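You operate a simulated robot arm through the tools that you are given. There is no shell and no other tool. Be economical: measure what you need, move in short steps, check, and stop when the job is done.

You are at the controls of a simulated robot arm. One attempt, no reset.

## Task
Fill the kettle from the water jug to the 2 cup line and boil it.
Fine: lid shut before you switch on, jug back, wait for it to click off.

Only the result counts: the job must be done as asked and must still hold three seconds after the hand-in. Knocking over, shifting, dropping, spilling or breaking anything else fails it. A push-on lid holds only when it is set on centred and level and pressed home; a screw cap is set on level and turned clockwise until tight.

## Robot
A 7-joint arm with a two-finger parallel gripper, fixed in place. Base frame: the origin is at the foot of the arm, x ahead of it, y to its left, z up; the work surface is at about z = 860. Lengths are in mm, angles in degrees, forces in N, time in s.
With the tool pointing down near the work surface it reaches from about 100 to 880 mm from the base axis. Its first joint turns from -115.0 to 115.0 degrees. Payload 3.91 kg.
The tool frame sits at the grasp point between the pads (the TCP): z along the fingers, y along the line on which they close. The tips reach 30 mm beyond it. Largest opening 110 mm; finger width 20, thickness 10; the body of the gripper, 48 by 112 mm, starts 55 mm behind the TCP.
Orientation is that of the tool frame in the base frame, as a unit quaternion [x, y, z, w]. With the fingers straight down and closing along the base's y, the tool's x points along the base's -x, its y along +y and its z along -z.

## Interface
- The arm moves only by the tool apply_moves. Its argument "increments" is a list that holds one entry, the list of rows, each a list of 6 numbers: the shift along the base's x, y, z in units of 100 mm (1.0 is 100 mm), then the turn, a rotation vector about the base's x, y, z in units of 120 degrees (1.0 is 120 degrees). In form: [[[x, y, z, ax, ay, az], ...]]. A call has 1 to 8 rows; each row is the pose to reach, as a shift and turn from the pose commanded when the call began. "fingers" is the finger opening in mm, from 0 to 110, set as the call begins (left out, the last holds). A call with a number of a shift or a turn outside -1 to 1 is refused whole. A row lasts 0.2 s, in which the tool goes at most 50 mm and 8.6 degrees; a call with a longer step from one row to the next is refused whole, and so is a gripper value outside its range. A pose out of reach is approached as far as the arm can. The call stops where the force on the tool passes 40 N (or 10 N more than at its start, if that is more) or the arm is blocked; 0.2 s more then pass. Each finger travels about 153 mm/s and halts on what it meets, pressing with about 22 N; the grip force reading is that of the motor and also rises with nothing between the fingers. The clock runs only during rows and for 0.2 s after the last one: add rows that repeat a pose to give the fingers time. It gives the time, the measured TCP pose, the force on the tool (base axes), the opening and the grip force at its end, in the units of the frame above (readings bear some noise), and new pictures: "pictures" is both (left out), scene, wrist or none.
- Cameras (640 x 400 px; columns grow to the right, rows downward): "scene" is fixed at [400.1, -499.3, 1742.1]; the picture's right is [0.99, -0.13, 0.00], its down [-0.07, -0.55, -0.83] and it looks along [0.11, 0.82, -0.56] (base axes); focal length 372 px, centre (320, 200). "wrist" rides on the gripper at [72, 17, -103] in the tool frame; the picture's right is [-0.23, 0.97, 0.00], its down [-0.76, -0.18, -0.62] and it looks along [-0.61, -0.14, 0.78] (tool axes); focal length 222 px, centre (320, 200). There is no depth. A picture from a camera that has moved, and an enlarged one, comes with that camera's place and axes in the base frame and with its lens.
- slide_trunk(by): slides the trunk up (or, below 0, down) by that many mm; the arm rides with it, the base frame stays. It gives what a move gives, with no picture.
- enlarge(camera, box): a new picture of the part [left, top, right, bottom] of that camera's present view, enlarged. The clock stands still meanwhile.
- hand_in(): hands the job in; it is judged then, once.

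Go step by step. Nothing tells you positions but the pictures and the camera data: compare them with the known pose of the tool, close in by small moves and look again before you grip or let go. The budget is 120 turns and 200 pictures, counting those below and the enlarged ones. Unless the task says otherwise, let go and move clear before handing in, and close with one line.

The tools are called after "Emit:" as a command line: name --argument value ..., lists and objects as JSON in quotes. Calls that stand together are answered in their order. apply_moves: Moves the arm, as the interface text tells. Its arguments: {"type":"object","properties":{"increments":{"type":"array","items":{"type":"array","items":{"type":"array","items":{"type":"number"}}}},"fingers":{"type":"number"},"pictures":{"type":"string","enum":["both","scene","wrist","none"]}},"required":["increments"]} The other tools are called the same way: slide_trunk (by) slides the trunk up or down; enlarge (camera, box) takes an enlarged picture of a part of a camera's view; hand_in () hands the job in.

At the start:

```text
clock: 0.0
tcp_pos: [362.9, 315.9, 1372.7]
orientation: [0.0, 1.0, 0.0, 0.0]
wrist_force: [0.2, 0.2, 0.3]
gripper_width: 110.1
gripper_force: 0.1
trunk travel left (down, up): [-925.0, 65.0]
```

scene: 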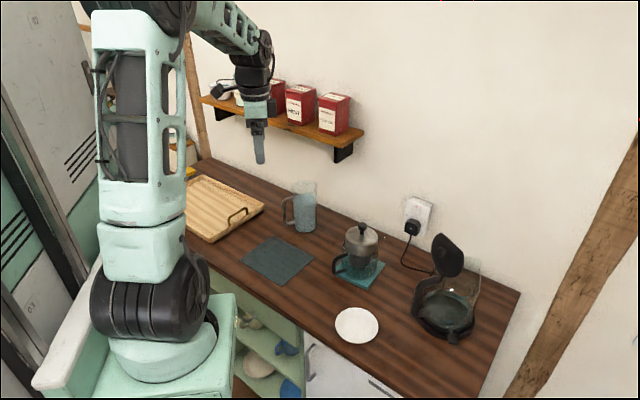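
wrist: 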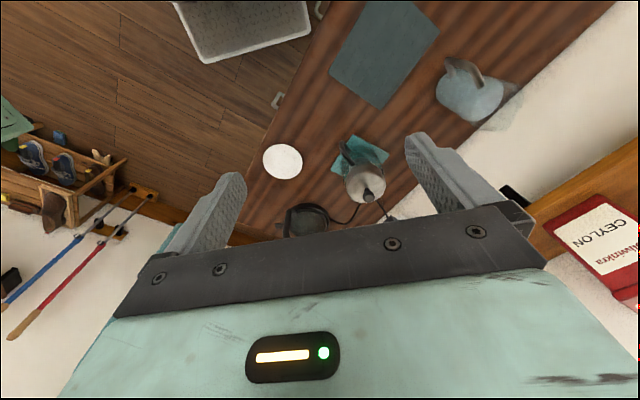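

I see a counter with a jug of water (near a slate mat), a French press on a teal mat, a plate, and a glass kettle with its lid open at the right. I'll take close looks first.

Emit:
enlarge --camera "scene" --box '[390, 190, 530, 350]'

Emit:
enlarge --camera "scene" --box '[240, 160, 400, 300]'

```text
2.50 times, centred on (460, 270) of scene
camera zoom: at [400.1, -499.3, 1742.1], right [0.99, -0.13, 0.0], down [-0.07, -0.55, -0.83], along [0.11, 0.82, -0.56], focal length 929 px, centre (-30, 25)
```

zoom: 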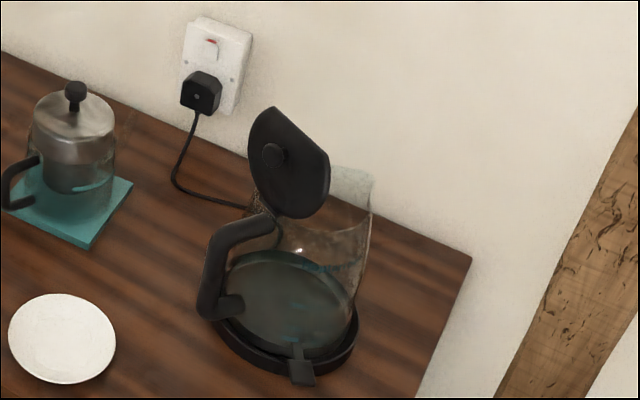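

```text
2.86 times, centred on (320, 230) of scene
camera zoom: at [400.1, -499.3, 1742.1], right [0.99, -0.13, 0.0], down [-0.07, -0.55, -0.83], along [0.11, 0.82, -0.56], focal length 1062 px, centre (320, 114)
```

zoom: 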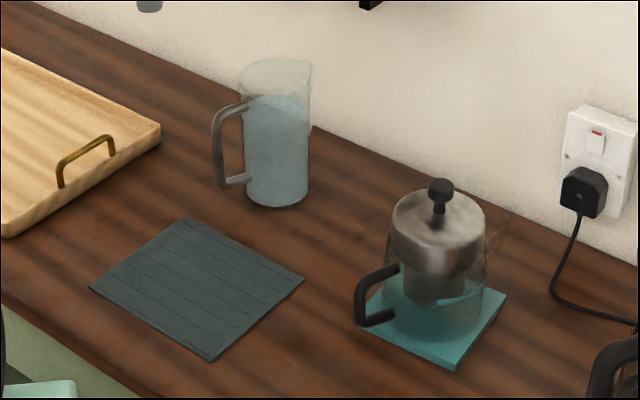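

Emit:
enlarge --camera "wrist" --box '[400, 20, 540, 120]'

Emit:
enlarge --camera "scene" --box '[395, 190, 445, 245]'

Emit:
enlarge --camera "scene" --box '[430, 280, 490, 350]'

Emit:
enlarge --camera "scene" --box '[275, 170, 330, 240]'

```text
4.00 times, centred on (470, 70) of wrist
camera zoom: at [288.7, 332.4, 1475.7], right [0.23, 0.97, 0.0], down [0.76, -0.18, 0.62], along [0.61, -0.14, -0.78], focal length 888 px, centre (-280, 720)
```

zoom: 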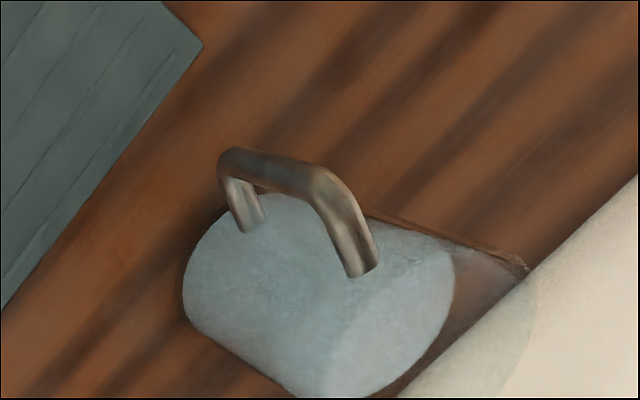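

```text
7.27 times, centred on (420, 218) of scene
camera zoom: at [400.1, -499.3, 1742.1], right [0.99, -0.13, 0.0], down [-0.07, -0.55, -0.83], along [0.11, 0.82, -0.56], focal length 2704 px, centre (-407, 73)
```

zoom: 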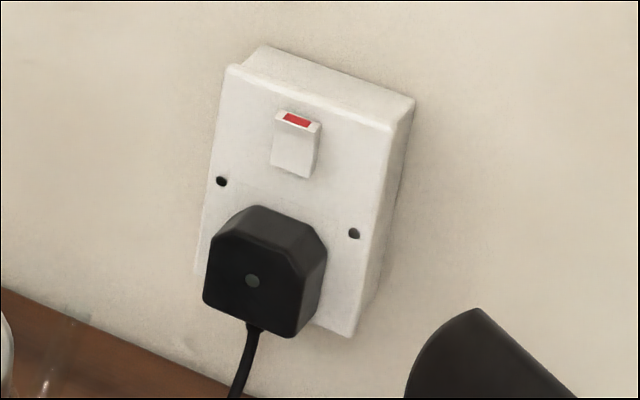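

```text
5.71 times, centred on (460, 315) of scene
camera zoom: at [400.1, -499.3, 1742.1], right [0.99, -0.13, 0.0], down [-0.07, -0.55, -0.83], along [0.11, 0.82, -0.56], focal length 2124 px, centre (-480, -457)
```

zoom: 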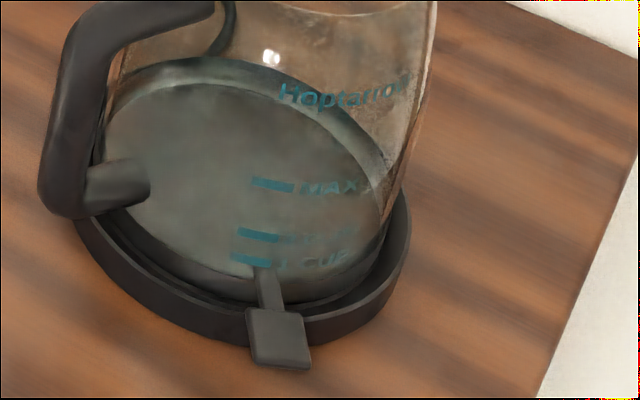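

```text
5.71 times, centred on (302, 205) of scene
camera zoom: at [400.1, -499.3, 1742.1], right [0.99, -0.13, 0.0], down [-0.07, -0.55, -0.83], along [0.11, 0.82, -0.56], focal length 2124 px, centre (420, 171)
```

zoom: 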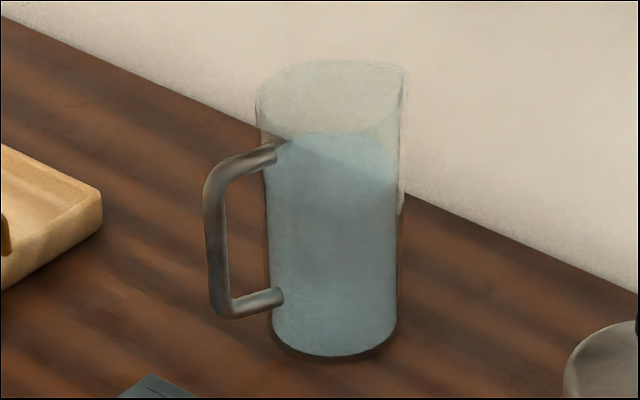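

The socket is on (red showing); the kettle has 1 CUP, 2 CUP and MAX lines on its front and looks empty, at about (850,135). I'll move the wrist camera above and before the kettle to learn its geometry.

Emit:
apply_moves --increments '[[[0.36, -0.17, -0.22, 0, 0, 0], [0.72, -0.34, -0.44, 0, 0, 0], [1.0, -0.5, -0.6, 0, 0, 0]]]' --pictures "none"

Emit:
apply_moves --increments '[[[0.36, -0.17, -0.2, 0, 0, 0], [0.72, -0.34, -0.4, 0, 0, 0], [1.0, -0.5, -0.6, 0, 0, 0]]]' --pictures "none"

Emit:
apply_moves --increments '[[[0.36, -0.17, -0.2, 0, 0, 0], [0.7, -0.3, -0.4, 0, 0, 0]]]' --pictures "both"

```text
clock: 0.8
tcp_pos: [461.4, 269.1, 1311.7]
orientation: [-0.001, 1.0, 0.0, 0.0]
wrist_force: [0.5, -0.7, -0.6]
gripper_width: 110.1
gripper_force: 0.0
trunk travel left (down, up): [-925.0, 65.0]
```

```text
clock: 1.6
tcp_pos: [563.4, 219.0, 1252.5]
orientation: [-0.001, 1.0, 0.0, -0.001]
wrist_force: [-0.4, -0.2, 0.5]
gripper_width: 110.4
gripper_force: 0.1
trunk travel left (down, up): [-925.0, 65.0]
```

```text
clock: 2.2
tcp_pos: [632.8, 186.1, 1213.0]
orientation: [0.0, 1.0, 0.0, 0.0]
wrist_force: [-0.9, -0.1, -0.3]
gripper_width: 110.1
gripper_force: 0.1
trunk travel left (down, up): [-925.0, 65.0]
camera wrist: at [558.4, 202.0, 1317.7], right [0.23, 0.97, 0.0], down [0.76, -0.18, 0.62], along [0.61, -0.14, -0.78], focal length 222 px, centre (320, 200)
```

scene: 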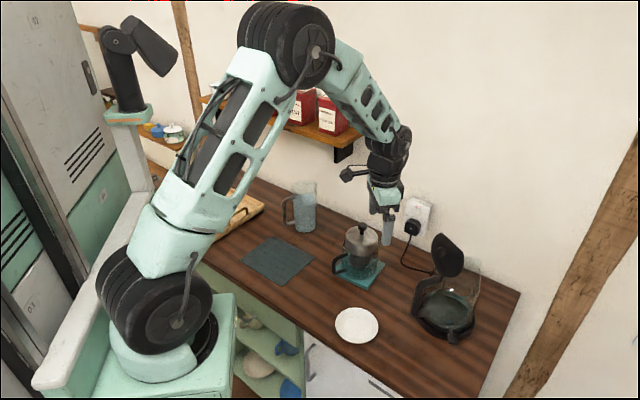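
wrist: 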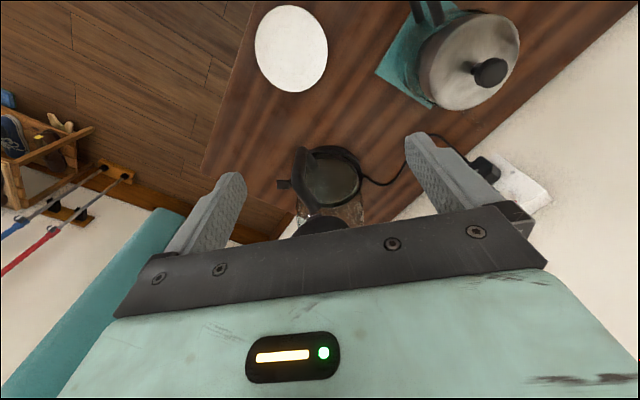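

Emit:
enlarge --camera "wrist" --box '[260, 130, 400, 230]'

Emit:
enlarge --camera "scene" --box '[400, 225, 500, 345]'

```text
4.00 times, centred on (330, 180) of wrist
camera zoom: at [558.4, 202.0, 1317.7], right [0.23, 0.97, 0.0], down [0.76, -0.18, 0.62], along [0.61, -0.14, -0.78], focal length 888 px, centre (280, 280)
```

zoom: 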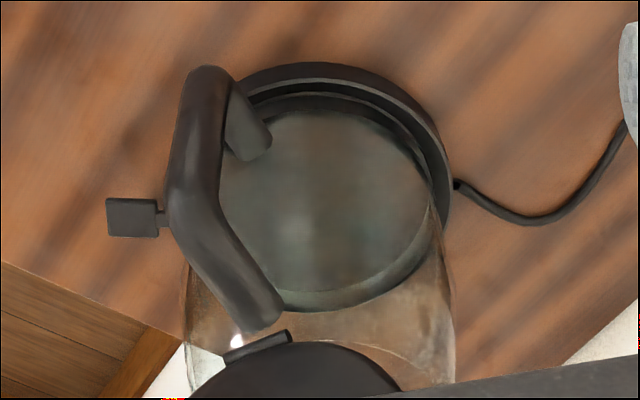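

```text
3.33 times, centred on (450, 285) of scene
camera zoom: at [400.1, -499.3, 1742.1], right [0.99, -0.13, 0.0], down [-0.07, -0.55, -0.83], along [0.11, 0.82, -0.56], focal length 1239 px, centre (-113, -83)
```

zoom: 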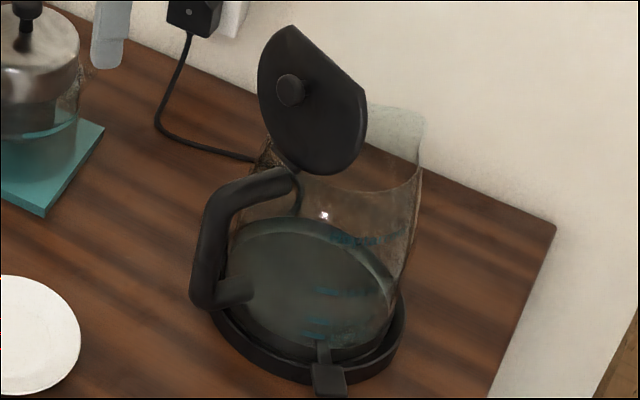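

The kettle's handle and raised lid are on its near-left side, with the lever towards −y. The jug's handle faces back-left, so I'll reorient the tool to about azimuth 100°, pitched 30° below level, and look at the jug closely before choosing the grip.

Emit:
apply_moves --increments '[[[-0.074, 0.152, -0.052, 0.027, -0.0226, 0.0467], [-0.148, 0.305, -0.105, 0.054, -0.0453, 0.0934], [-0.221, 0.457, -0.157, 0.081, -0.0679, 0.14], [-0.295, 0.61, -0.21, 0.108, -0.0905, 0.1867], [-0.369, 0.762, -0.262, 0.135, -0.113, 0.2334], [-0.442, 0.915, -0.315, 0.162, -0.1358, 0.28], [-0.516, 1.0, -0.367, 0.189, -0.158, 0.3268], [-0.59, 1.0, -0.42, 0.2158, -0.181, 0.3735]]]' --pictures "none"

Emit:
apply_moves --increments '[[[-0.074, 0.18, -0.052, 0.027, -0.0226, 0.0467], [-0.148, 0.36, -0.105, 0.054, -0.0453, 0.0934], [-0.221, 0.54, -0.157, 0.081, -0.0679, 0.14], [-0.295, 0.72, -0.21, 0.108, -0.0905, 0.1867], [-0.369, 0.9, -0.262, 0.135, -0.113, 0.2334], [-0.442, 1.0, -0.315, 0.162, -0.1358, 0.28], [-0.516, 1.0, -0.367, 0.189, -0.158, 0.3268], [-0.59, 1.0, -0.42, 0.2158, -0.181, 0.3735]]]' --pictures "both"

```text
clock: 4.0
tcp_pos: [572.8, 285.3, 1171.0]
orientation: [-0.376, 0.882, 0.217, 0.182]
wrist_force: [-0.9, -0.4, 0.2]
gripper_width: 109.5
gripper_force: 0.1
trunk travel left (down, up): [-925.0, 65.0]
```

```text
clock: 5.8
tcp_pos: [514.0, 387.3, 1130.5]
orientation: [0.663, -0.557, -0.383, -0.322]
wrist_force: [0.0, 0.2, -0.3]
gripper_width: 110.4
gripper_force: 0.0
trunk travel left (down, up): [-925.0, 65.0]
camera wrist: at [518.3, 259.3, 1118.1], right [-0.98, -0.06, 0.2], down [0.2, -0.13, 0.97], along [-0.03, 0.99, 0.14], focal length 222 px, centre (320, 200)
```

scene: 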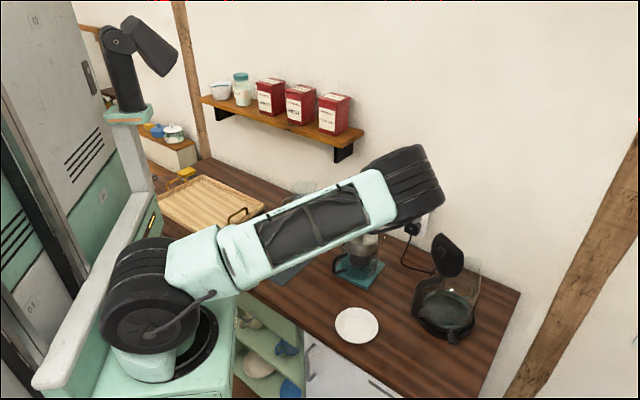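
wrist: 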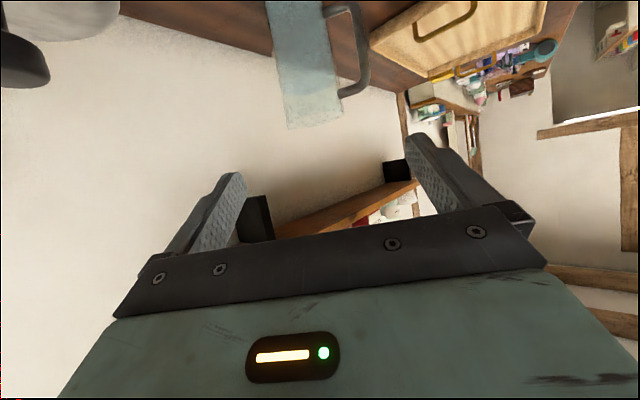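

Emit:
enlarge --camera "wrist" --box '[230, 0, 430, 140]'

Emit:
enlarge --camera "scene" --box '[280, 130, 480, 290]'

```text
2.86 times, centred on (330, 70) of wrist
camera zoom: at [518.3, 259.3, 1118.1], right [-0.98, -0.06, 0.2], down [0.2, -0.13, 0.97], along [-0.03, 0.99, 0.14], focal length 635 px, centre (291, 571)
```

zoom: 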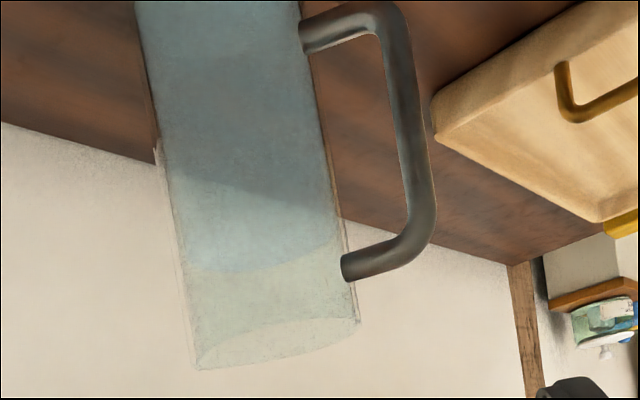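

```text
2.50 times, centred on (380, 210) of scene
camera zoom: at [400.1, -499.3, 1742.1], right [0.99, -0.13, 0.0], down [-0.07, -0.55, -0.83], along [0.11, 0.82, -0.56], focal length 929 px, centre (170, 175)
```

zoom: 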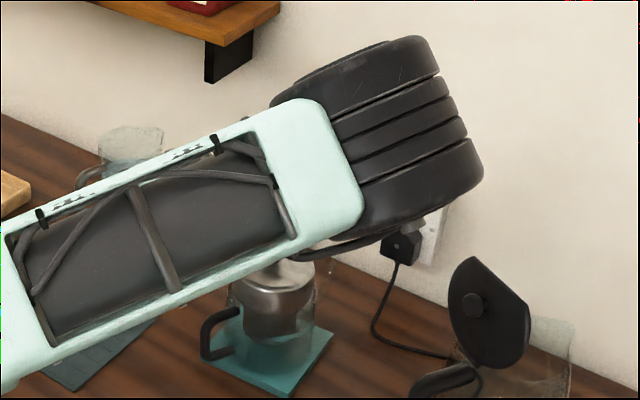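

From this view the jug is at about (490,613), rim z≈1048, about 86 mm wide. Its handle bar is 86 mm off at azimuth ≈205°, with a gap big enough for a finger. I'll move to a pre-grasp stand-off about 110 mm short of the jug and look again.

Emit:
apply_moves --increments '[[[-0.01, 0.3, -0.18, 0, 0, 0], [-0.02, 0.6, -0.36, 0, 0, 0], [-0.03, 0.9, -0.54, 0, 0, 0], [-0.05, 1.0, -0.7, 0, 0, 0]]]' --pictures "scene"

```text
clock: 6.8
tcp_pos: [509.5, 487.8, 1059.3]
orientation: [0.663, -0.558, -0.383, -0.322]
wrist_force: [-0.8, -0.5, -0.2]
gripper_width: 110.2
gripper_force: 0.2
trunk travel left (down, up): [-925.0, 65.0]
```

scene: 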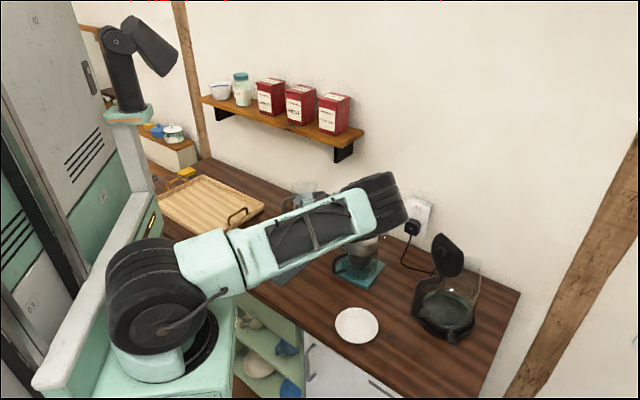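

Emit:
slide_trunk --by 60

Emit:
apply_moves --increments '[[[0, 0.0, -0.25, 0, 0, 0], [0, 0.0, -0.5, 0, 0, 0], [0, 0.0, -0.75, 0, 0, 0], [0, 0.0, -1.0, 0, 0, 0]]]' --pictures "both"

```text
clock: 7.8
tcp_pos: [508.3, 488.3, 1118.8]
orientation: [0.663, -0.557, -0.383, -0.321]
wrist_force: [1.1, 0.0, 0.1]
gripper_width: 110.0
gripper_force: 0.1
trunk travel left (down, up): [-985.0, 5.0]
```

```text
clock: 8.8
tcp_pos: [510.1, 488.9, 1019.6]
orientation: [0.663, -0.557, -0.383, -0.321]
wrist_force: [0.6, -0.4, 0.2]
gripper_width: 109.6
gripper_force: 0.1
trunk travel left (down, up): [-985.0, 5.0]
camera wrist: at [513.3, 360.0, 1009.5], right [-0.98, -0.06, 0.2], down [0.2, -0.13, 0.97], along [-0.03, 0.99, 0.13], focal length 222 px, centre (320, 200)
```

scene: 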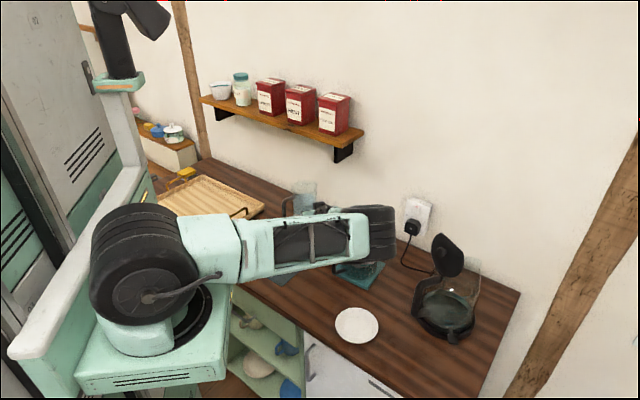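
wrist: 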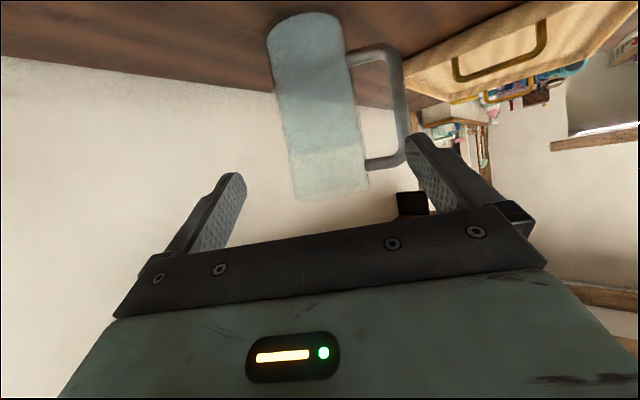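

Emit:
enlarge --camera "wrist" --box '[240, 0, 440, 220]'

Emit:
enlarge --camera "scene" --box '[270, 170, 400, 290]'

```text
1.82 times, centred on (340, 110) of wrist
camera zoom: at [513.3, 360.0, 1009.5], right [-0.98, -0.06, 0.2], down [0.2, -0.13, 0.97], along [-0.03, 0.99, 0.13], focal length 404 px, centre (284, 364)
```

zoom: 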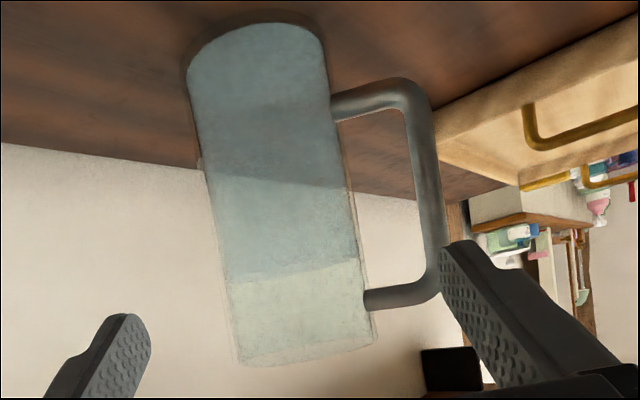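

```text
3.33 times, centred on (335, 230) of scene
camera zoom: at [400.1, -499.3, 1742.1], right [0.99, -0.13, 0.0], down [-0.07, -0.55, -0.83], along [0.11, 0.82, -0.56], focal length 1239 px, centre (270, 100)
```

zoom: 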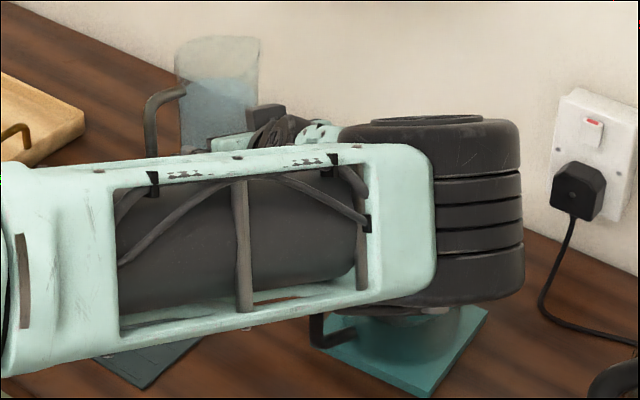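

The jug axis at (490,612) and handle azimuth ≈205° are confirmed. I'll descend and go forward until the fingertips are about to pass the handle, then check.

Emit:
apply_moves --increments '[[[-0.01, 0.1, -0.25, 0, 0, 0], [-0.01, 0.16, -0.486, 0, 0, 0], [-0.05, 0.4, -0.486, 0, 0, 0], [-0.1, 0.65, -0.486, 0, 0, 0]]]' --pictures "both"

Emit:
enlarge --camera "wrist" --box '[160, 0, 480, 240]'

```text
clock: 9.8
tcp_pos: [601.0, 516.9, 995.0]
orientation: [0.635, -0.586, -0.349, -0.362]
wrist_force: [0.9, -0.2, -0.6]
gripper_width: 110.4
gripper_force: 0.1
trunk travel left (down, up): [-985.0, 5.0]
camera wrist: at [590.4, 388.4, 982.0], right [-0.99, 0.06, 0.15], down [0.14, -0.16, 0.98], along [0.08, 0.99, 0.15], focal length 222 px, centre (320, 200)
```

scene: 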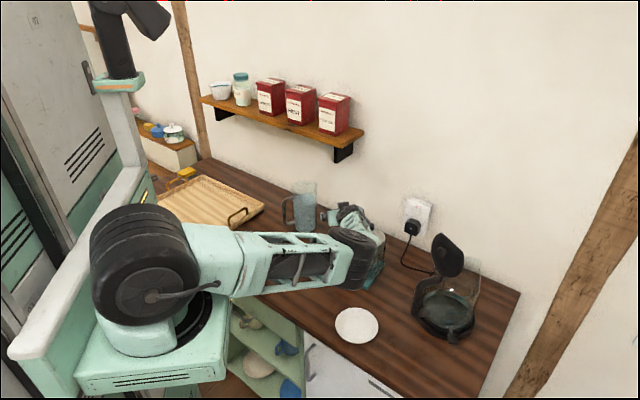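
wrist: 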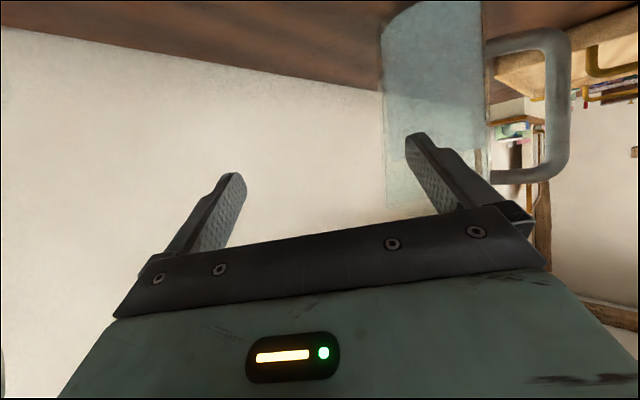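

```text
1.67 times, centred on (320, 120) of wrist
camera zoom: at [590.4, 388.4, 982.0], right [-0.99, 0.06, 0.15], down [0.14, -0.16, 0.98], along [0.08, 0.99, 0.15], focal length 370 px, centre (320, 333)
```

zoom: 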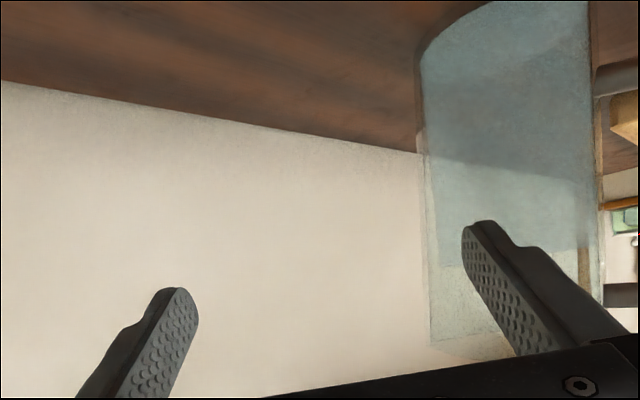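

Emit:
enlarge --camera "scene" --box '[280, 180, 440, 310]'

```text
3.08 times, centred on (360, 245) of scene
camera zoom: at [400.1, -499.3, 1742.1], right [0.99, -0.13, 0.0], down [-0.07, -0.55, -0.83], along [0.11, 0.82, -0.56], focal length 1144 px, centre (197, 62)
```

zoom: 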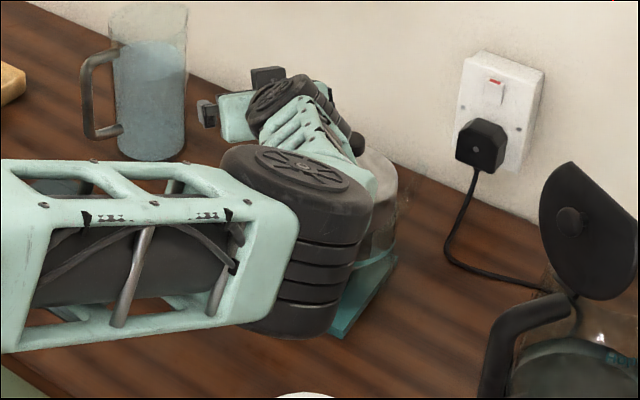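

The arm ran into a joint limit and swerved towards the French press. I'll reverse out along the same path and check the press.

Emit:
apply_moves --increments '[[[0.05, -0.25, 0, 0, 0, 0], [0.09, -0.49, 0.1, 0, 0, 0], [0.09, -0.55, 0.4, 0, 0, 0], [0.1, -0.65, 0.75, 0, 0, 0], [0.1, -0.75, 1.0, 0, 0, 0]]]' --pictures "both"

Emit:
enlarge --camera "scene" --box '[280, 180, 440, 310]'

```text
clock: 11.0
tcp_pos: [507.9, 477.0, 1069.6]
orientation: [0.663, -0.557, -0.383, -0.321]
wrist_force: [0.8, 0.2, -0.1]
gripper_width: 109.8
gripper_force: 0.0
trunk travel left (down, up): [-985.0, 5.0]
camera wrist: at [511.5, 348.8, 1058.6], right [-0.98, -0.06, 0.2], down [0.2, -0.12, 0.97], along [-0.03, 0.99, 0.13], focal length 222 px, centre (320, 200)
```

scene: 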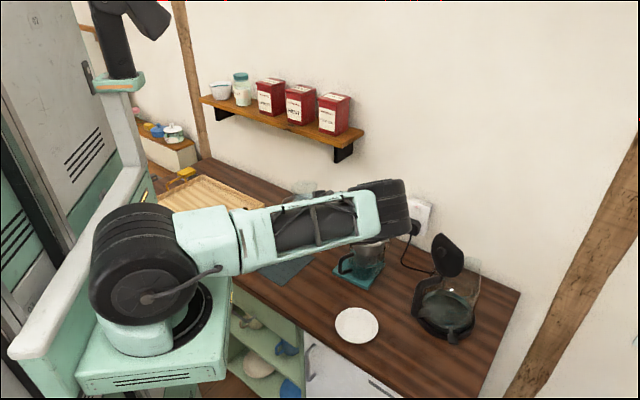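
wrist: 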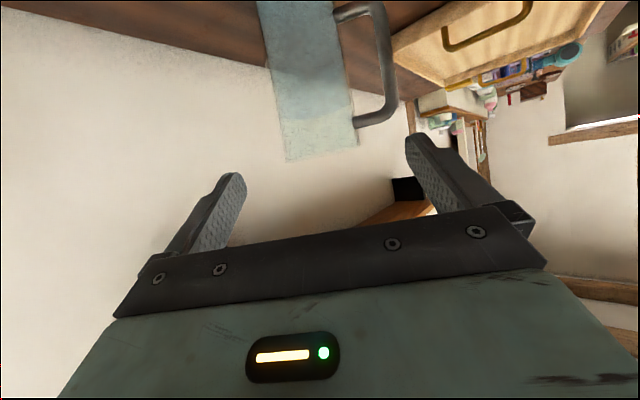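

```text
3.08 times, centred on (360, 245) of scene
camera zoom: at [400.1, -499.3, 1742.1], right [0.99, -0.13, 0.0], down [-0.07, -0.55, -0.83], along [0.11, 0.82, -0.56], focal length 1144 px, centre (197, 62)
```

zoom: 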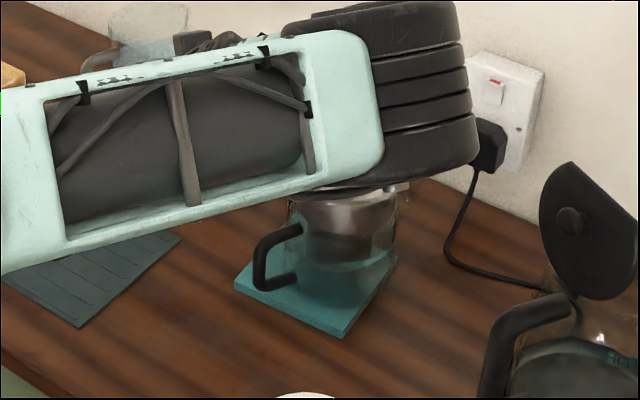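

The French press was nudged about 20 mm towards +x, so I must set it back later. First I'll retract and unwind to tool-down so I can take a better arm posture for the jug.

Emit:
apply_moves --increments '[[[0, -0.2, 0.35, 0, 0, 0], [0, -0.4, 0.7, 0, 0, 0], [0, -0.7, 1.0, 0, 0, 0], [0, -1.0, 1.0, 0, 0, 0]]]' --pictures "none"

Emit:
apply_moves --increments '[[[-0.04, -0.05, 0.04, -0.027, 0.0226, -0.0467], [-0.08, -0.1, 0.08, -0.054, 0.0453, -0.0934], [-0.12, -0.15, 0.12, -0.081, 0.0679, -0.14], [-0.16, -0.2, 0.16, -0.108, 0.0905, -0.1867], [-0.2, -0.25, 0.2, -0.135, 0.113, -0.2334], [-0.24, -0.3, 0.24, -0.162, 0.1358, -0.28], [-0.28, -0.35, 0.28, -0.189, 0.158, -0.3268], [-0.32, -0.4, 0.32, -0.2158, 0.181, -0.3735]]]' --pictures "none"

Emit:
apply_moves --increments '[[[-0.04, -0.05, 0.04, -0.027, 0.0226, -0.0467], [-0.08, -0.1, 0.08, -0.054, 0.0453, -0.0934], [-0.12, -0.15, 0.12, -0.081, 0.0679, -0.14], [-0.16, -0.2, 0.16, -0.108, 0.0905, -0.1867], [-0.2, -0.25, 0.2, -0.135, 0.113, -0.2334], [-0.24, -0.3, 0.24, -0.162, 0.1358, -0.28], [-0.28, -0.35, 0.28, -0.189, 0.158, -0.3268], [-0.32, -0.4, 0.32, -0.2158, 0.181, -0.3735]]]' --pictures "scene"

```text
clock: 12.0
tcp_pos: [507.1, 377.9, 1168.6]
orientation: [0.663, -0.558, -0.382, -0.321]
wrist_force: [-0.3, -0.3, -0.7]
gripper_width: 110.1
gripper_force: 0.0
trunk travel left (down, up): [-985.0, 5.0]
```

```text
clock: 13.8
tcp_pos: [477.4, 338.2, 1202.0]
orientation: [-0.374, 0.884, 0.217, 0.181]
wrist_force: [-0.1, -0.6, -0.5]
gripper_width: 109.9
gripper_force: 0.1
trunk travel left (down, up): [-985.0, 5.0]
```

```text
clock: 15.6
tcp_pos: [445.3, 296.4, 1233.2]
orientation: [0.001, 1.0, -0.001, -0.001]
wrist_force: [0.9, -0.2, 0.1]
gripper_width: 110.1
gripper_force: 0.1
trunk travel left (down, up): [-985.0, 5.0]
```

scene: 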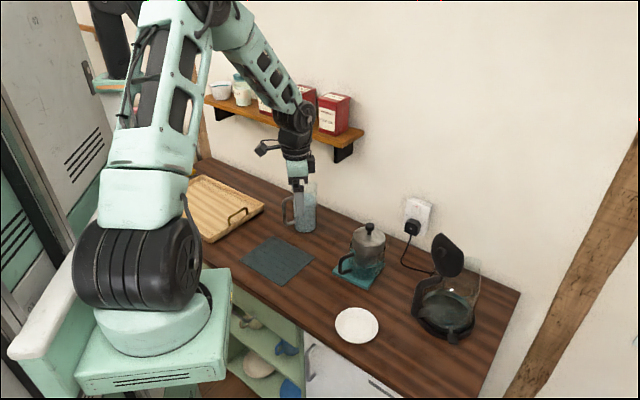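

Emit:
enlarge --camera "scene" --box '[240, 160, 400, 300]'

```text
2.86 times, centred on (320, 230) of scene
camera zoom: at [400.1, -499.3, 1742.1], right [0.99, -0.13, 0.0], down [-0.07, -0.55, -0.83], along [0.11, 0.82, -0.56], focal length 1062 px, centre (320, 114)
```

zoom: 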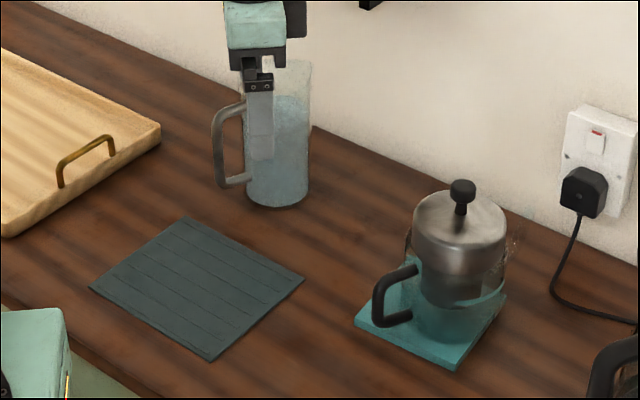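

The press was pushed about (+21, −3) mm. I'll look at it from above so I can take it by its top and slide it back.

Emit:
apply_moves --increments '[[[0.34, 0.17, -0.23, 0, 0, 0], [0.68, 0.34, -0.46, 0, 0, 0], [1.0, 0.51, -0.69, 0, 0, 0], [1.0, 0.51, -0.92, 0, 0, 0]]]' --pictures "wrist"

Emit:
enlarge --camera "wrist" --box '[220, 80, 420, 220]'

```text
clock: 16.6
tcp_pos: [544.4, 348.1, 1141.1]
orientation: [0.001, 1.0, 0.0, 0.0]
wrist_force: [0.1, 0.2, -0.5]
gripper_width: 110.1
gripper_force: 0.0
trunk travel left (down, up): [-985.0, 5.0]
camera wrist: at [471.1, 363.6, 1244.8], right [0.23, 0.97, 0.0], down [0.76, -0.18, 0.62], along [0.61, -0.14, -0.78], focal length 222 px, centre (320, 200)
```

wrist: 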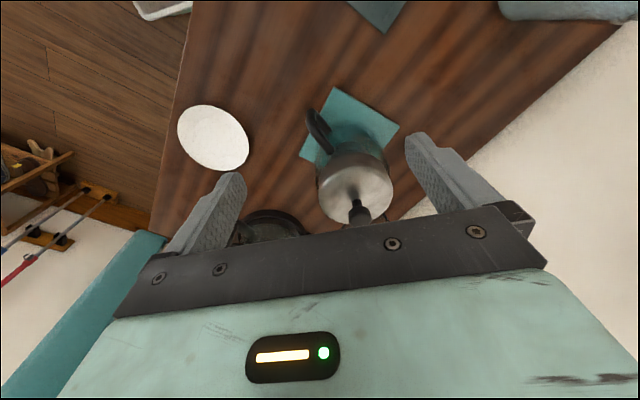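

```text
2.86 times, centred on (320, 150) of wrist
camera zoom: at [471.1, 363.6, 1244.8], right [0.23, 0.97, 0.0], down [0.76, -0.18, 0.62], along [0.61, -0.14, -0.78], focal length 635 px, centre (320, 343)
```

zoom: 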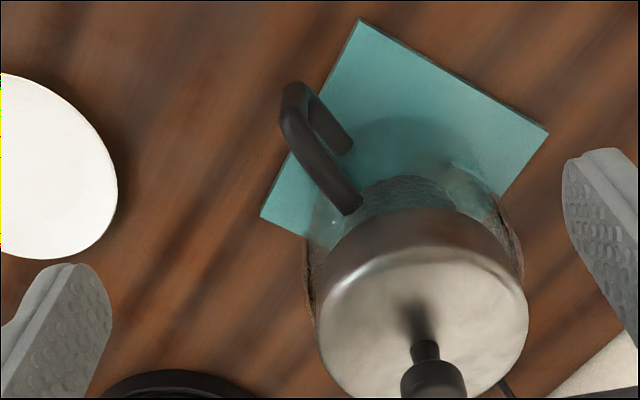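

The press is now at about (667,370) and was originally centred on its mat at about (646,374). I'll pass over it with the fingers closed and come down on its +x side to push it gently back.

Emit:
apply_moves --increments '[[[0.4, 0.05, 0, 0, 0, 0], [0.8, 0.1, 0, 0, 0, 0], [1.0, 0.2, 0, 0, 0, 0]]]' --fingers 0 --pictures "none"

Emit:
apply_moves --increments '[[[0.4, 0, 0, 0, 0, 0], [0.8, 0, 0, 0, 0, 0], [1.0, 0, 0, 0, 0, 0]]]' --pictures "none"

Emit:
apply_moves --increments '[[[0.05, 0.02, -0.3, 0, 0, 0], [0.08, 0.02, -0.7, 0, 0, 0], [0.08, 0.02, -1.0, 0, 0, 0]]]' --pictures "both"

```text
clock: 17.4
tcp_pos: [645.5, 367.5, 1141.7]
orientation: [0.0, 1.0, 0.0, 0.0]
wrist_force: [0.1, 0.1, 0.0]
gripper_width: 0.0
gripper_force: 21.8
trunk travel left (down, up): [-985.0, 5.0]
```

```text
clock: 18.2
tcp_pos: [744.6, 367.6, 1140.4]
orientation: [0.0, 1.0, 0.0, -0.001]
wrist_force: [0.0, 0.4, 0.1]
gripper_width: 0.1
gripper_force: 21.5
trunk travel left (down, up): [-985.0, 5.0]
```

```text
clock: 19.0
tcp_pos: [737.4, 359.0, 1045.1]
orientation: [0.0, 1.0, 0.0, 0.0]
wrist_force: [-0.3, 0.6, -0.2]
gripper_width: 0.0
gripper_force: 21.8
out of reach, approached as far as the arm can: row 1, 2, 3
trunk travel left (down, up): [-985.0, 5.0]
camera wrist: at [665.0, 374.8, 1148.7], right [0.23, 0.97, 0.0], down [0.76, -0.18, 0.62], along [0.61, -0.14, -0.78], focal length 222 px, centre (320, 200)
```

scene: 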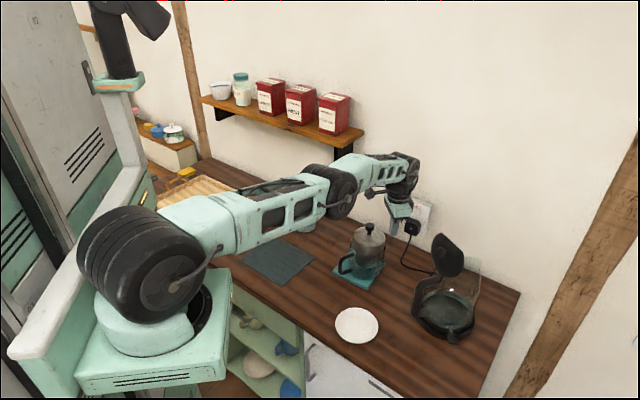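
wrist: 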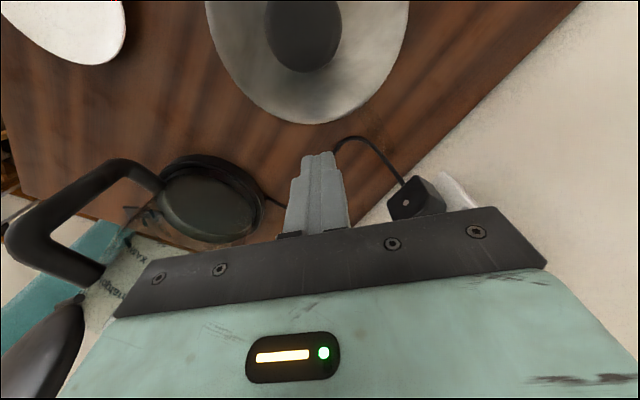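

Out of reach only because the trunk is high. I'll lower it partway and correct x before going further down.

Emit:
slide_trunk --by -35

Emit:
apply_moves --increments '[[[0, 0, 0, 0, 0, 0]]]' --pictures "none"

```text
clock: 19.8
tcp_pos: [738.1, 358.6, 1011.2]
orientation: [0.0, 1.0, 0.0, 0.0]
wrist_force: [-0.2, -0.3, -0.4]
gripper_width: 0.0
gripper_force: 21.5
trunk travel left (down, up): [-950.0, 40.0]
```

```text
clock: 20.2
tcp_pos: [738.3, 358.8, 1009.5]
orientation: [0.0, 1.0, -0.001, 0.0]
wrist_force: [0.9, 0.0, 0.1]
gripper_width: 0.0
gripper_force: 21.9
trunk travel left (down, up): [-950.0, 40.0]
```

Emit:
apply_moves --increments '[[[0.1, 0.06, 0, 0, 0, 0], [0.1, 0.06, 0, 0, 0, 0]]]' --pictures "none"

Emit:
slide_trunk --by -50

Emit:
apply_moves --increments '[[[0.0, 0, 0, 0, 0, 0]]]' --pictures "both"

```text
clock: 20.8
tcp_pos: [738.6, 358.8, 1009.8]
orientation: [0.0, 1.0, 0.0, -0.001]
wrist_force: [0.7, 0.4, 0.2]
gripper_width: 0.2
gripper_force: 22.3
out of reach, approached as far as the arm can: row 1, 2
trunk travel left (down, up): [-950.0, 40.0]
```

```text
clock: 21.7
tcp_pos: [737.5, 359.1, 959.1]
orientation: [0.001, 1.0, 0.0, 0.0]
wrist_force: [-0.4, -0.5, 0.8]
gripper_width: 0.0
gripper_force: 21.9
trunk travel left (down, up): [-900.0, 90.0]
```

```text
clock: 22.1
tcp_pos: [737.5, 359.8, 960.1]
orientation: [0.0, 1.0, 0.0, 0.0]
wrist_force: [-0.3, -0.3, 0.3]
gripper_width: 0.0
gripper_force: 21.8
trunk travel left (down, up): [-900.0, 90.0]
camera wrist: at [664.9, 374.7, 1063.3], right [0.23, 0.97, 0.0], down [0.76, -0.18, 0.62], along [0.61, -0.14, -0.78], focal length 222 px, centre (320, 200)
```

scene: 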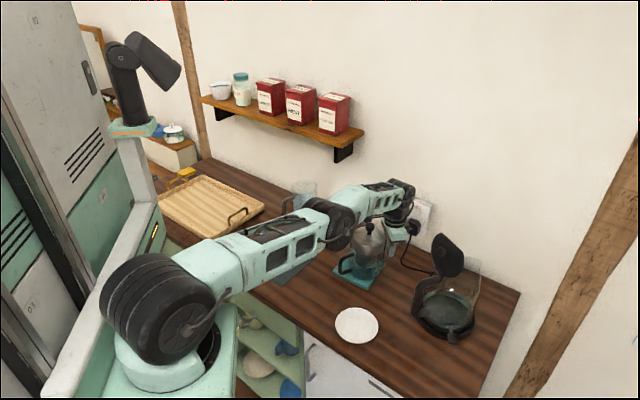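
wrist: 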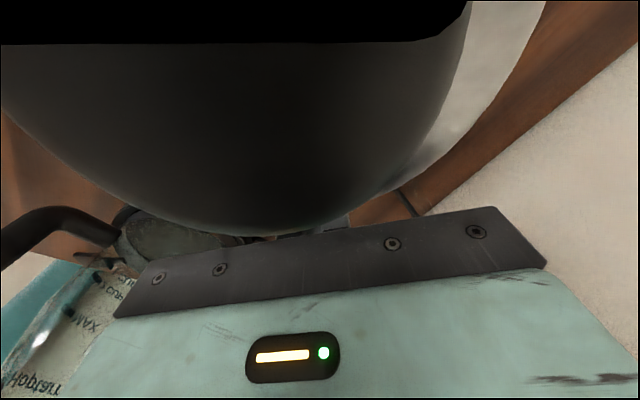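

The closed fingers stand about 10 mm from the press at tip height ~930. I'll push in −x in small steps.

Emit:
apply_moves --increments '[[[-0.05, 0.02, 0, 0, 0, 0], [-0.1, 0.04, 0, 0, 0, 0], [-0.15, 0.04, 0, 0, 0, 0], [-0.2, 0.04, 0, 0, 0, 0]]]' --pictures "none"

Emit:
enlarge --camera "scene" --box '[240, 160, 400, 300]'

```text
clock: 23.1
tcp_pos: [718.5, 364.1, 959.2]
orientation: [-0.001, 1.0, 0.0, 0.001]
wrist_force: [0.4, -1.0, -0.2]
gripper_width: 0.1
gripper_force: 22.0
trunk travel left (down, up): [-900.0, 90.0]
```

```text
2.86 times, centred on (320, 230) of scene
camera zoom: at [400.1, -499.3, 1742.1], right [0.99, -0.13, 0.0], down [-0.07, -0.55, -0.83], along [0.11, 0.82, -0.56], focal length 1062 px, centre (320, 114)
```

zoom: 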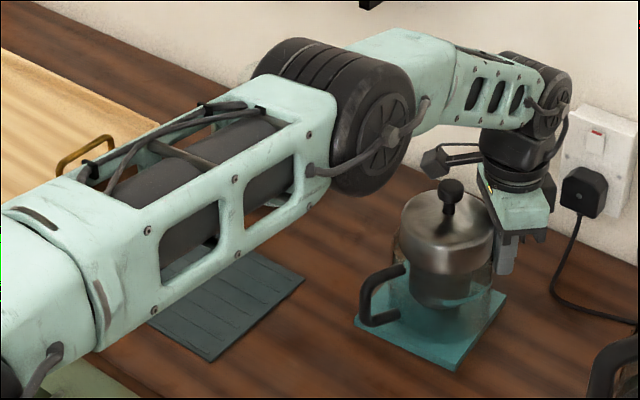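

Emit:
apply_moves --increments '[[[-0.03, 0.0, 0, 0, 0, 0], [-0.06, 0.0, 0, 0, 0, 0], [-0.09, 0.0, 0, 0, 0, 0]]]' --pictures "none"

Emit:
enlarge --camera "scene" --box '[240, 160, 400, 300]'

```text
clock: 23.9
tcp_pos: [709.5, 363.6, 959.9]
orientation: [0.0, 1.0, 0.0, 0.001]
wrist_force: [1.1, -0.1, 0.4]
gripper_width: 0.0
gripper_force: 22.2
trunk travel left (down, up): [-900.0, 90.0]
```

```text
2.86 times, centred on (320, 230) of scene
camera zoom: at [400.1, -499.3, 1742.1], right [0.99, -0.13, 0.0], down [-0.07, -0.55, -0.83], along [0.11, 0.82, -0.56], focal length 1062 px, centre (320, 114)
```

zoom: 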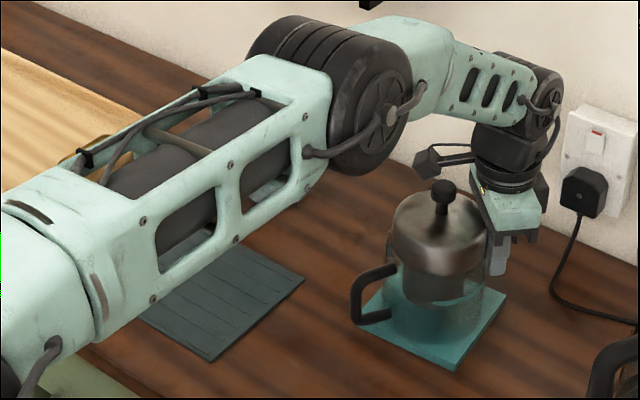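

Emit:
apply_moves --increments '[[[-0.02, 0.0, 0, 0, 0, 0], [-0.02, 0.0, 0, 0, 0, 0]]]' --pictures "none"

Emit:
apply_moves --increments '[[[0.1, 0.0, 0, 0, 0, 0], [0.2, 0.0, 0, 0, 0, 0], [0.2, 0.0, 0.1, 0, 0, 0]]]' --pictures "none"

Emit:
slide_trunk --by 85

Emit:
apply_moves --increments '[[[-0.15, -0.05, 0.3, 0, 0, 0], [-0.4, -0.1, 0.6, 0, 0, 0], [-0.8, -0.2, 0.7, 0, 0, 0], [-1.0, -0.3, 0.9, 0, 0, 0]]]' --pictures "none"

```text
clock: 24.5
tcp_pos: [706.5, 363.1, 959.7]
orientation: [0.0, 1.0, 0.0, 0.0]
wrist_force: [1.0, -0.1, 0.7]
gripper_width: 0.0
gripper_force: 22.6
trunk travel left (down, up): [-900.0, 90.0]
```

```text
clock: 25.3
tcp_pos: [728.0, 363.6, 969.0]
orientation: [0.0, 1.0, 0.0, 0.001]
wrist_force: [1.2, -0.1, -1.0]
gripper_width: 0.0
gripper_force: 22.2
trunk travel left (down, up): [-900.0, 90.0]
```

```text
clock: 26.5
tcp_pos: [727.9, 363.0, 1053.8]
orientation: [0.0, 1.0, 0.001, 0.0]
wrist_force: [0.8, 0.9, -0.5]
gripper_width: 0.0
gripper_force: 22.0
trunk travel left (down, up): [-985.0, 5.0]
```

```text
clock: 27.5
tcp_pos: [626.6, 333.9, 1145.7]
orientation: [0.0, 1.0, 0.0, 0.0]
wrist_force: [-0.1, 0.0, 0.6]
gripper_width: 0.1
gripper_force: 22.2
trunk travel left (down, up): [-985.0, 5.0]
```

Press restored. Now I'll retract, lower the trunk, and turn the tool to point radially at the jug with the elbow up.

Emit:
apply_moves --increments '[[[-0.45, 0, 0.2, 0, 0, 0], [-0.9, 0, 0.5, 0, 0, 0], [-1.0, 0, 0.9, 0, 0, 0]]]' --fingers 100 --pictures "none"

Emit:
apply_moves --increments '[[[-0.3, 0, 0, 0, 0, 0], [-0.6, 0.05, 0, 0, 0, 0], [-0.9, 0.1, 0, 0, 0, 0]]]' --pictures "none"

Emit:
slide_trunk --by -60

Emit:
apply_moves --increments '[[[-0.08, 0.05, 0, 0.0215, -0.0452, 0.0308], [-0.16, 0.1, 0, 0.0431, -0.0903, 0.0615], [-0.24, 0.15, 0, 0.0646, -0.1355, 0.0923], [-0.3, 0.2, 0, 0.0862, -0.1807, 0.1231], [-0.35, 0.25, 0, 0.1077, -0.2259, 0.1539], [-0.4, 0.3, 0, 0.1292, -0.271, 0.1846]]]' --pictures "none"

Emit:
apply_moves --increments '[[[-0.0, 0.1, 0, 0.0215, -0.0452, 0.0308], [0, 0.2, 0, 0.0431, -0.0903, 0.0615], [0, 0.3, 0, 0.0646, -0.1355, 0.0923], [0, 0.4, 0, 0.0862, -0.1807, 0.1231], [0, 0.5, 0, 0.1077, -0.2259, 0.1539], [0, 0.6, 0, 0.1292, -0.271, 0.1846]]]' --pictures "both"

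```text
refused: row 2 steps farther than a row can; nothing moved
```

```text
clock: 28.3
tcp_pos: [536.8, 342.1, 1145.5]
orientation: [0.0, 1.0, 0.0, 0.0]
wrist_force: [0.3, -0.3, 1.0]
gripper_width: 0.2
gripper_force: 22.1
trunk travel left (down, up): [-985.0, 5.0]
```

```text
clock: 29.3
tcp_pos: [536.3, 343.4, 1085.2]
orientation: [0.0, 1.0, 0.0, 0.0]
wrist_force: [-0.4, -0.7, -0.6]
gripper_width: 0.1
gripper_force: 21.6
trunk travel left (down, up): [-925.0, 65.0]
```

```text
clock: 30.8
tcp_pos: [575.6, 319.7, 1089.1]
orientation: [-0.109, 0.945, 0.11, 0.287]
wrist_force: [-0.1, -0.3, 0.2]
gripper_width: 0.0
gripper_force: 22.2
trunk travel left (down, up): [-925.0, 65.0]
stopped in row 6: the arm was blocked; the commanded pose is now the measured one
```

```text
clock: 32.2
tcp_pos: [571.8, 381.7, 1084.8]
orientation: [-0.279, 0.766, 0.248, 0.524]
wrist_force: [-0.3, 0.0, 1.1]
gripper_width: 0.2
gripper_force: 22.0
trunk travel left (down, up): [-925.0, 65.0]
camera wrist: at [468.5, 311.0, 1052.4], right [-0.6, 0.74, 0.3], down [-0.07, -0.42, 0.91], along [0.8, 0.52, 0.3], focal length 222 px, centre (320, 200)
```

scene: 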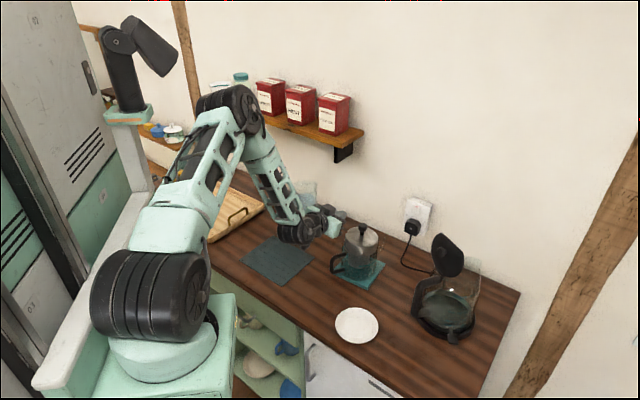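
wrist: 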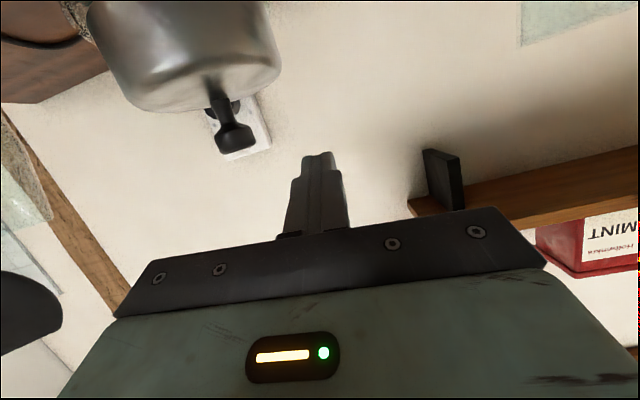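

The tool now points outward with the elbow up, and the press is untouched. I'll raise it and lower the trunk in turn so the forearm lies flatter for a level tool.

Emit:
apply_moves --increments '[[[0, 0, 0.3, 0, 0, 0], [-0.1, 0, 0.6, 0, 0, 0], [-0.2, 0, 0.9, 0, 0, 0], [-0.3, 0, 1.0, 0, 0, 0]]]' --fingers 100 --pictures "none"

Emit:
slide_trunk --by -100

Emit:
apply_moves --increments '[[[-0.05, 0.05, 0.3, 0, 0, 0], [-0.1, 0.1, 0.6, 0, 0, 0], [-0.2, 0.15, 0.9, 0, 0, 0], [-0.3, 0.2, 1.0, 0, 0, 0]]]' --pictures "scene"

```text
clock: 33.2
tcp_pos: [539.8, 381.7, 1185.2]
orientation: [-0.279, 0.767, 0.248, 0.523]
wrist_force: [0.3, -0.4, 0.2]
gripper_width: 99.8
gripper_force: 0.0
trunk travel left (down, up): [-925.0, 65.0]
```

```text
clock: 34.5
tcp_pos: [540.9, 381.7, 1085.3]
orientation: [-0.279, 0.767, 0.248, 0.522]
wrist_force: [0.1, 0.5, -0.2]
gripper_width: 100.3
gripper_force: 0.0
trunk travel left (down, up): [-825.0, 165.0]
```

```text
clock: 35.5
tcp_pos: [509.5, 402.5, 1184.8]
orientation: [-0.278, 0.767, 0.247, 0.523]
wrist_force: [0.3, 0.4, -0.3]
gripper_width: 100.1
gripper_force: 0.1
trunk travel left (down, up): [-825.0, 165.0]
```

scene: 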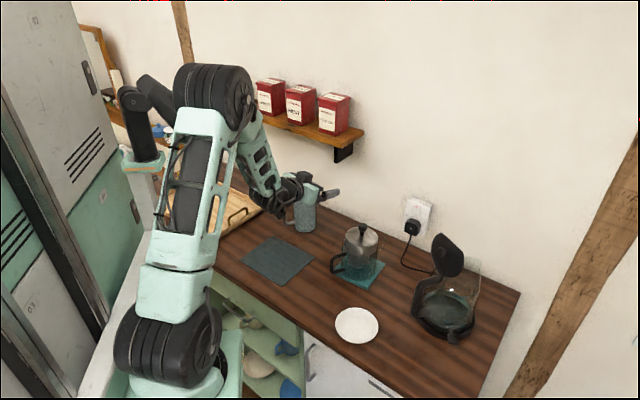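

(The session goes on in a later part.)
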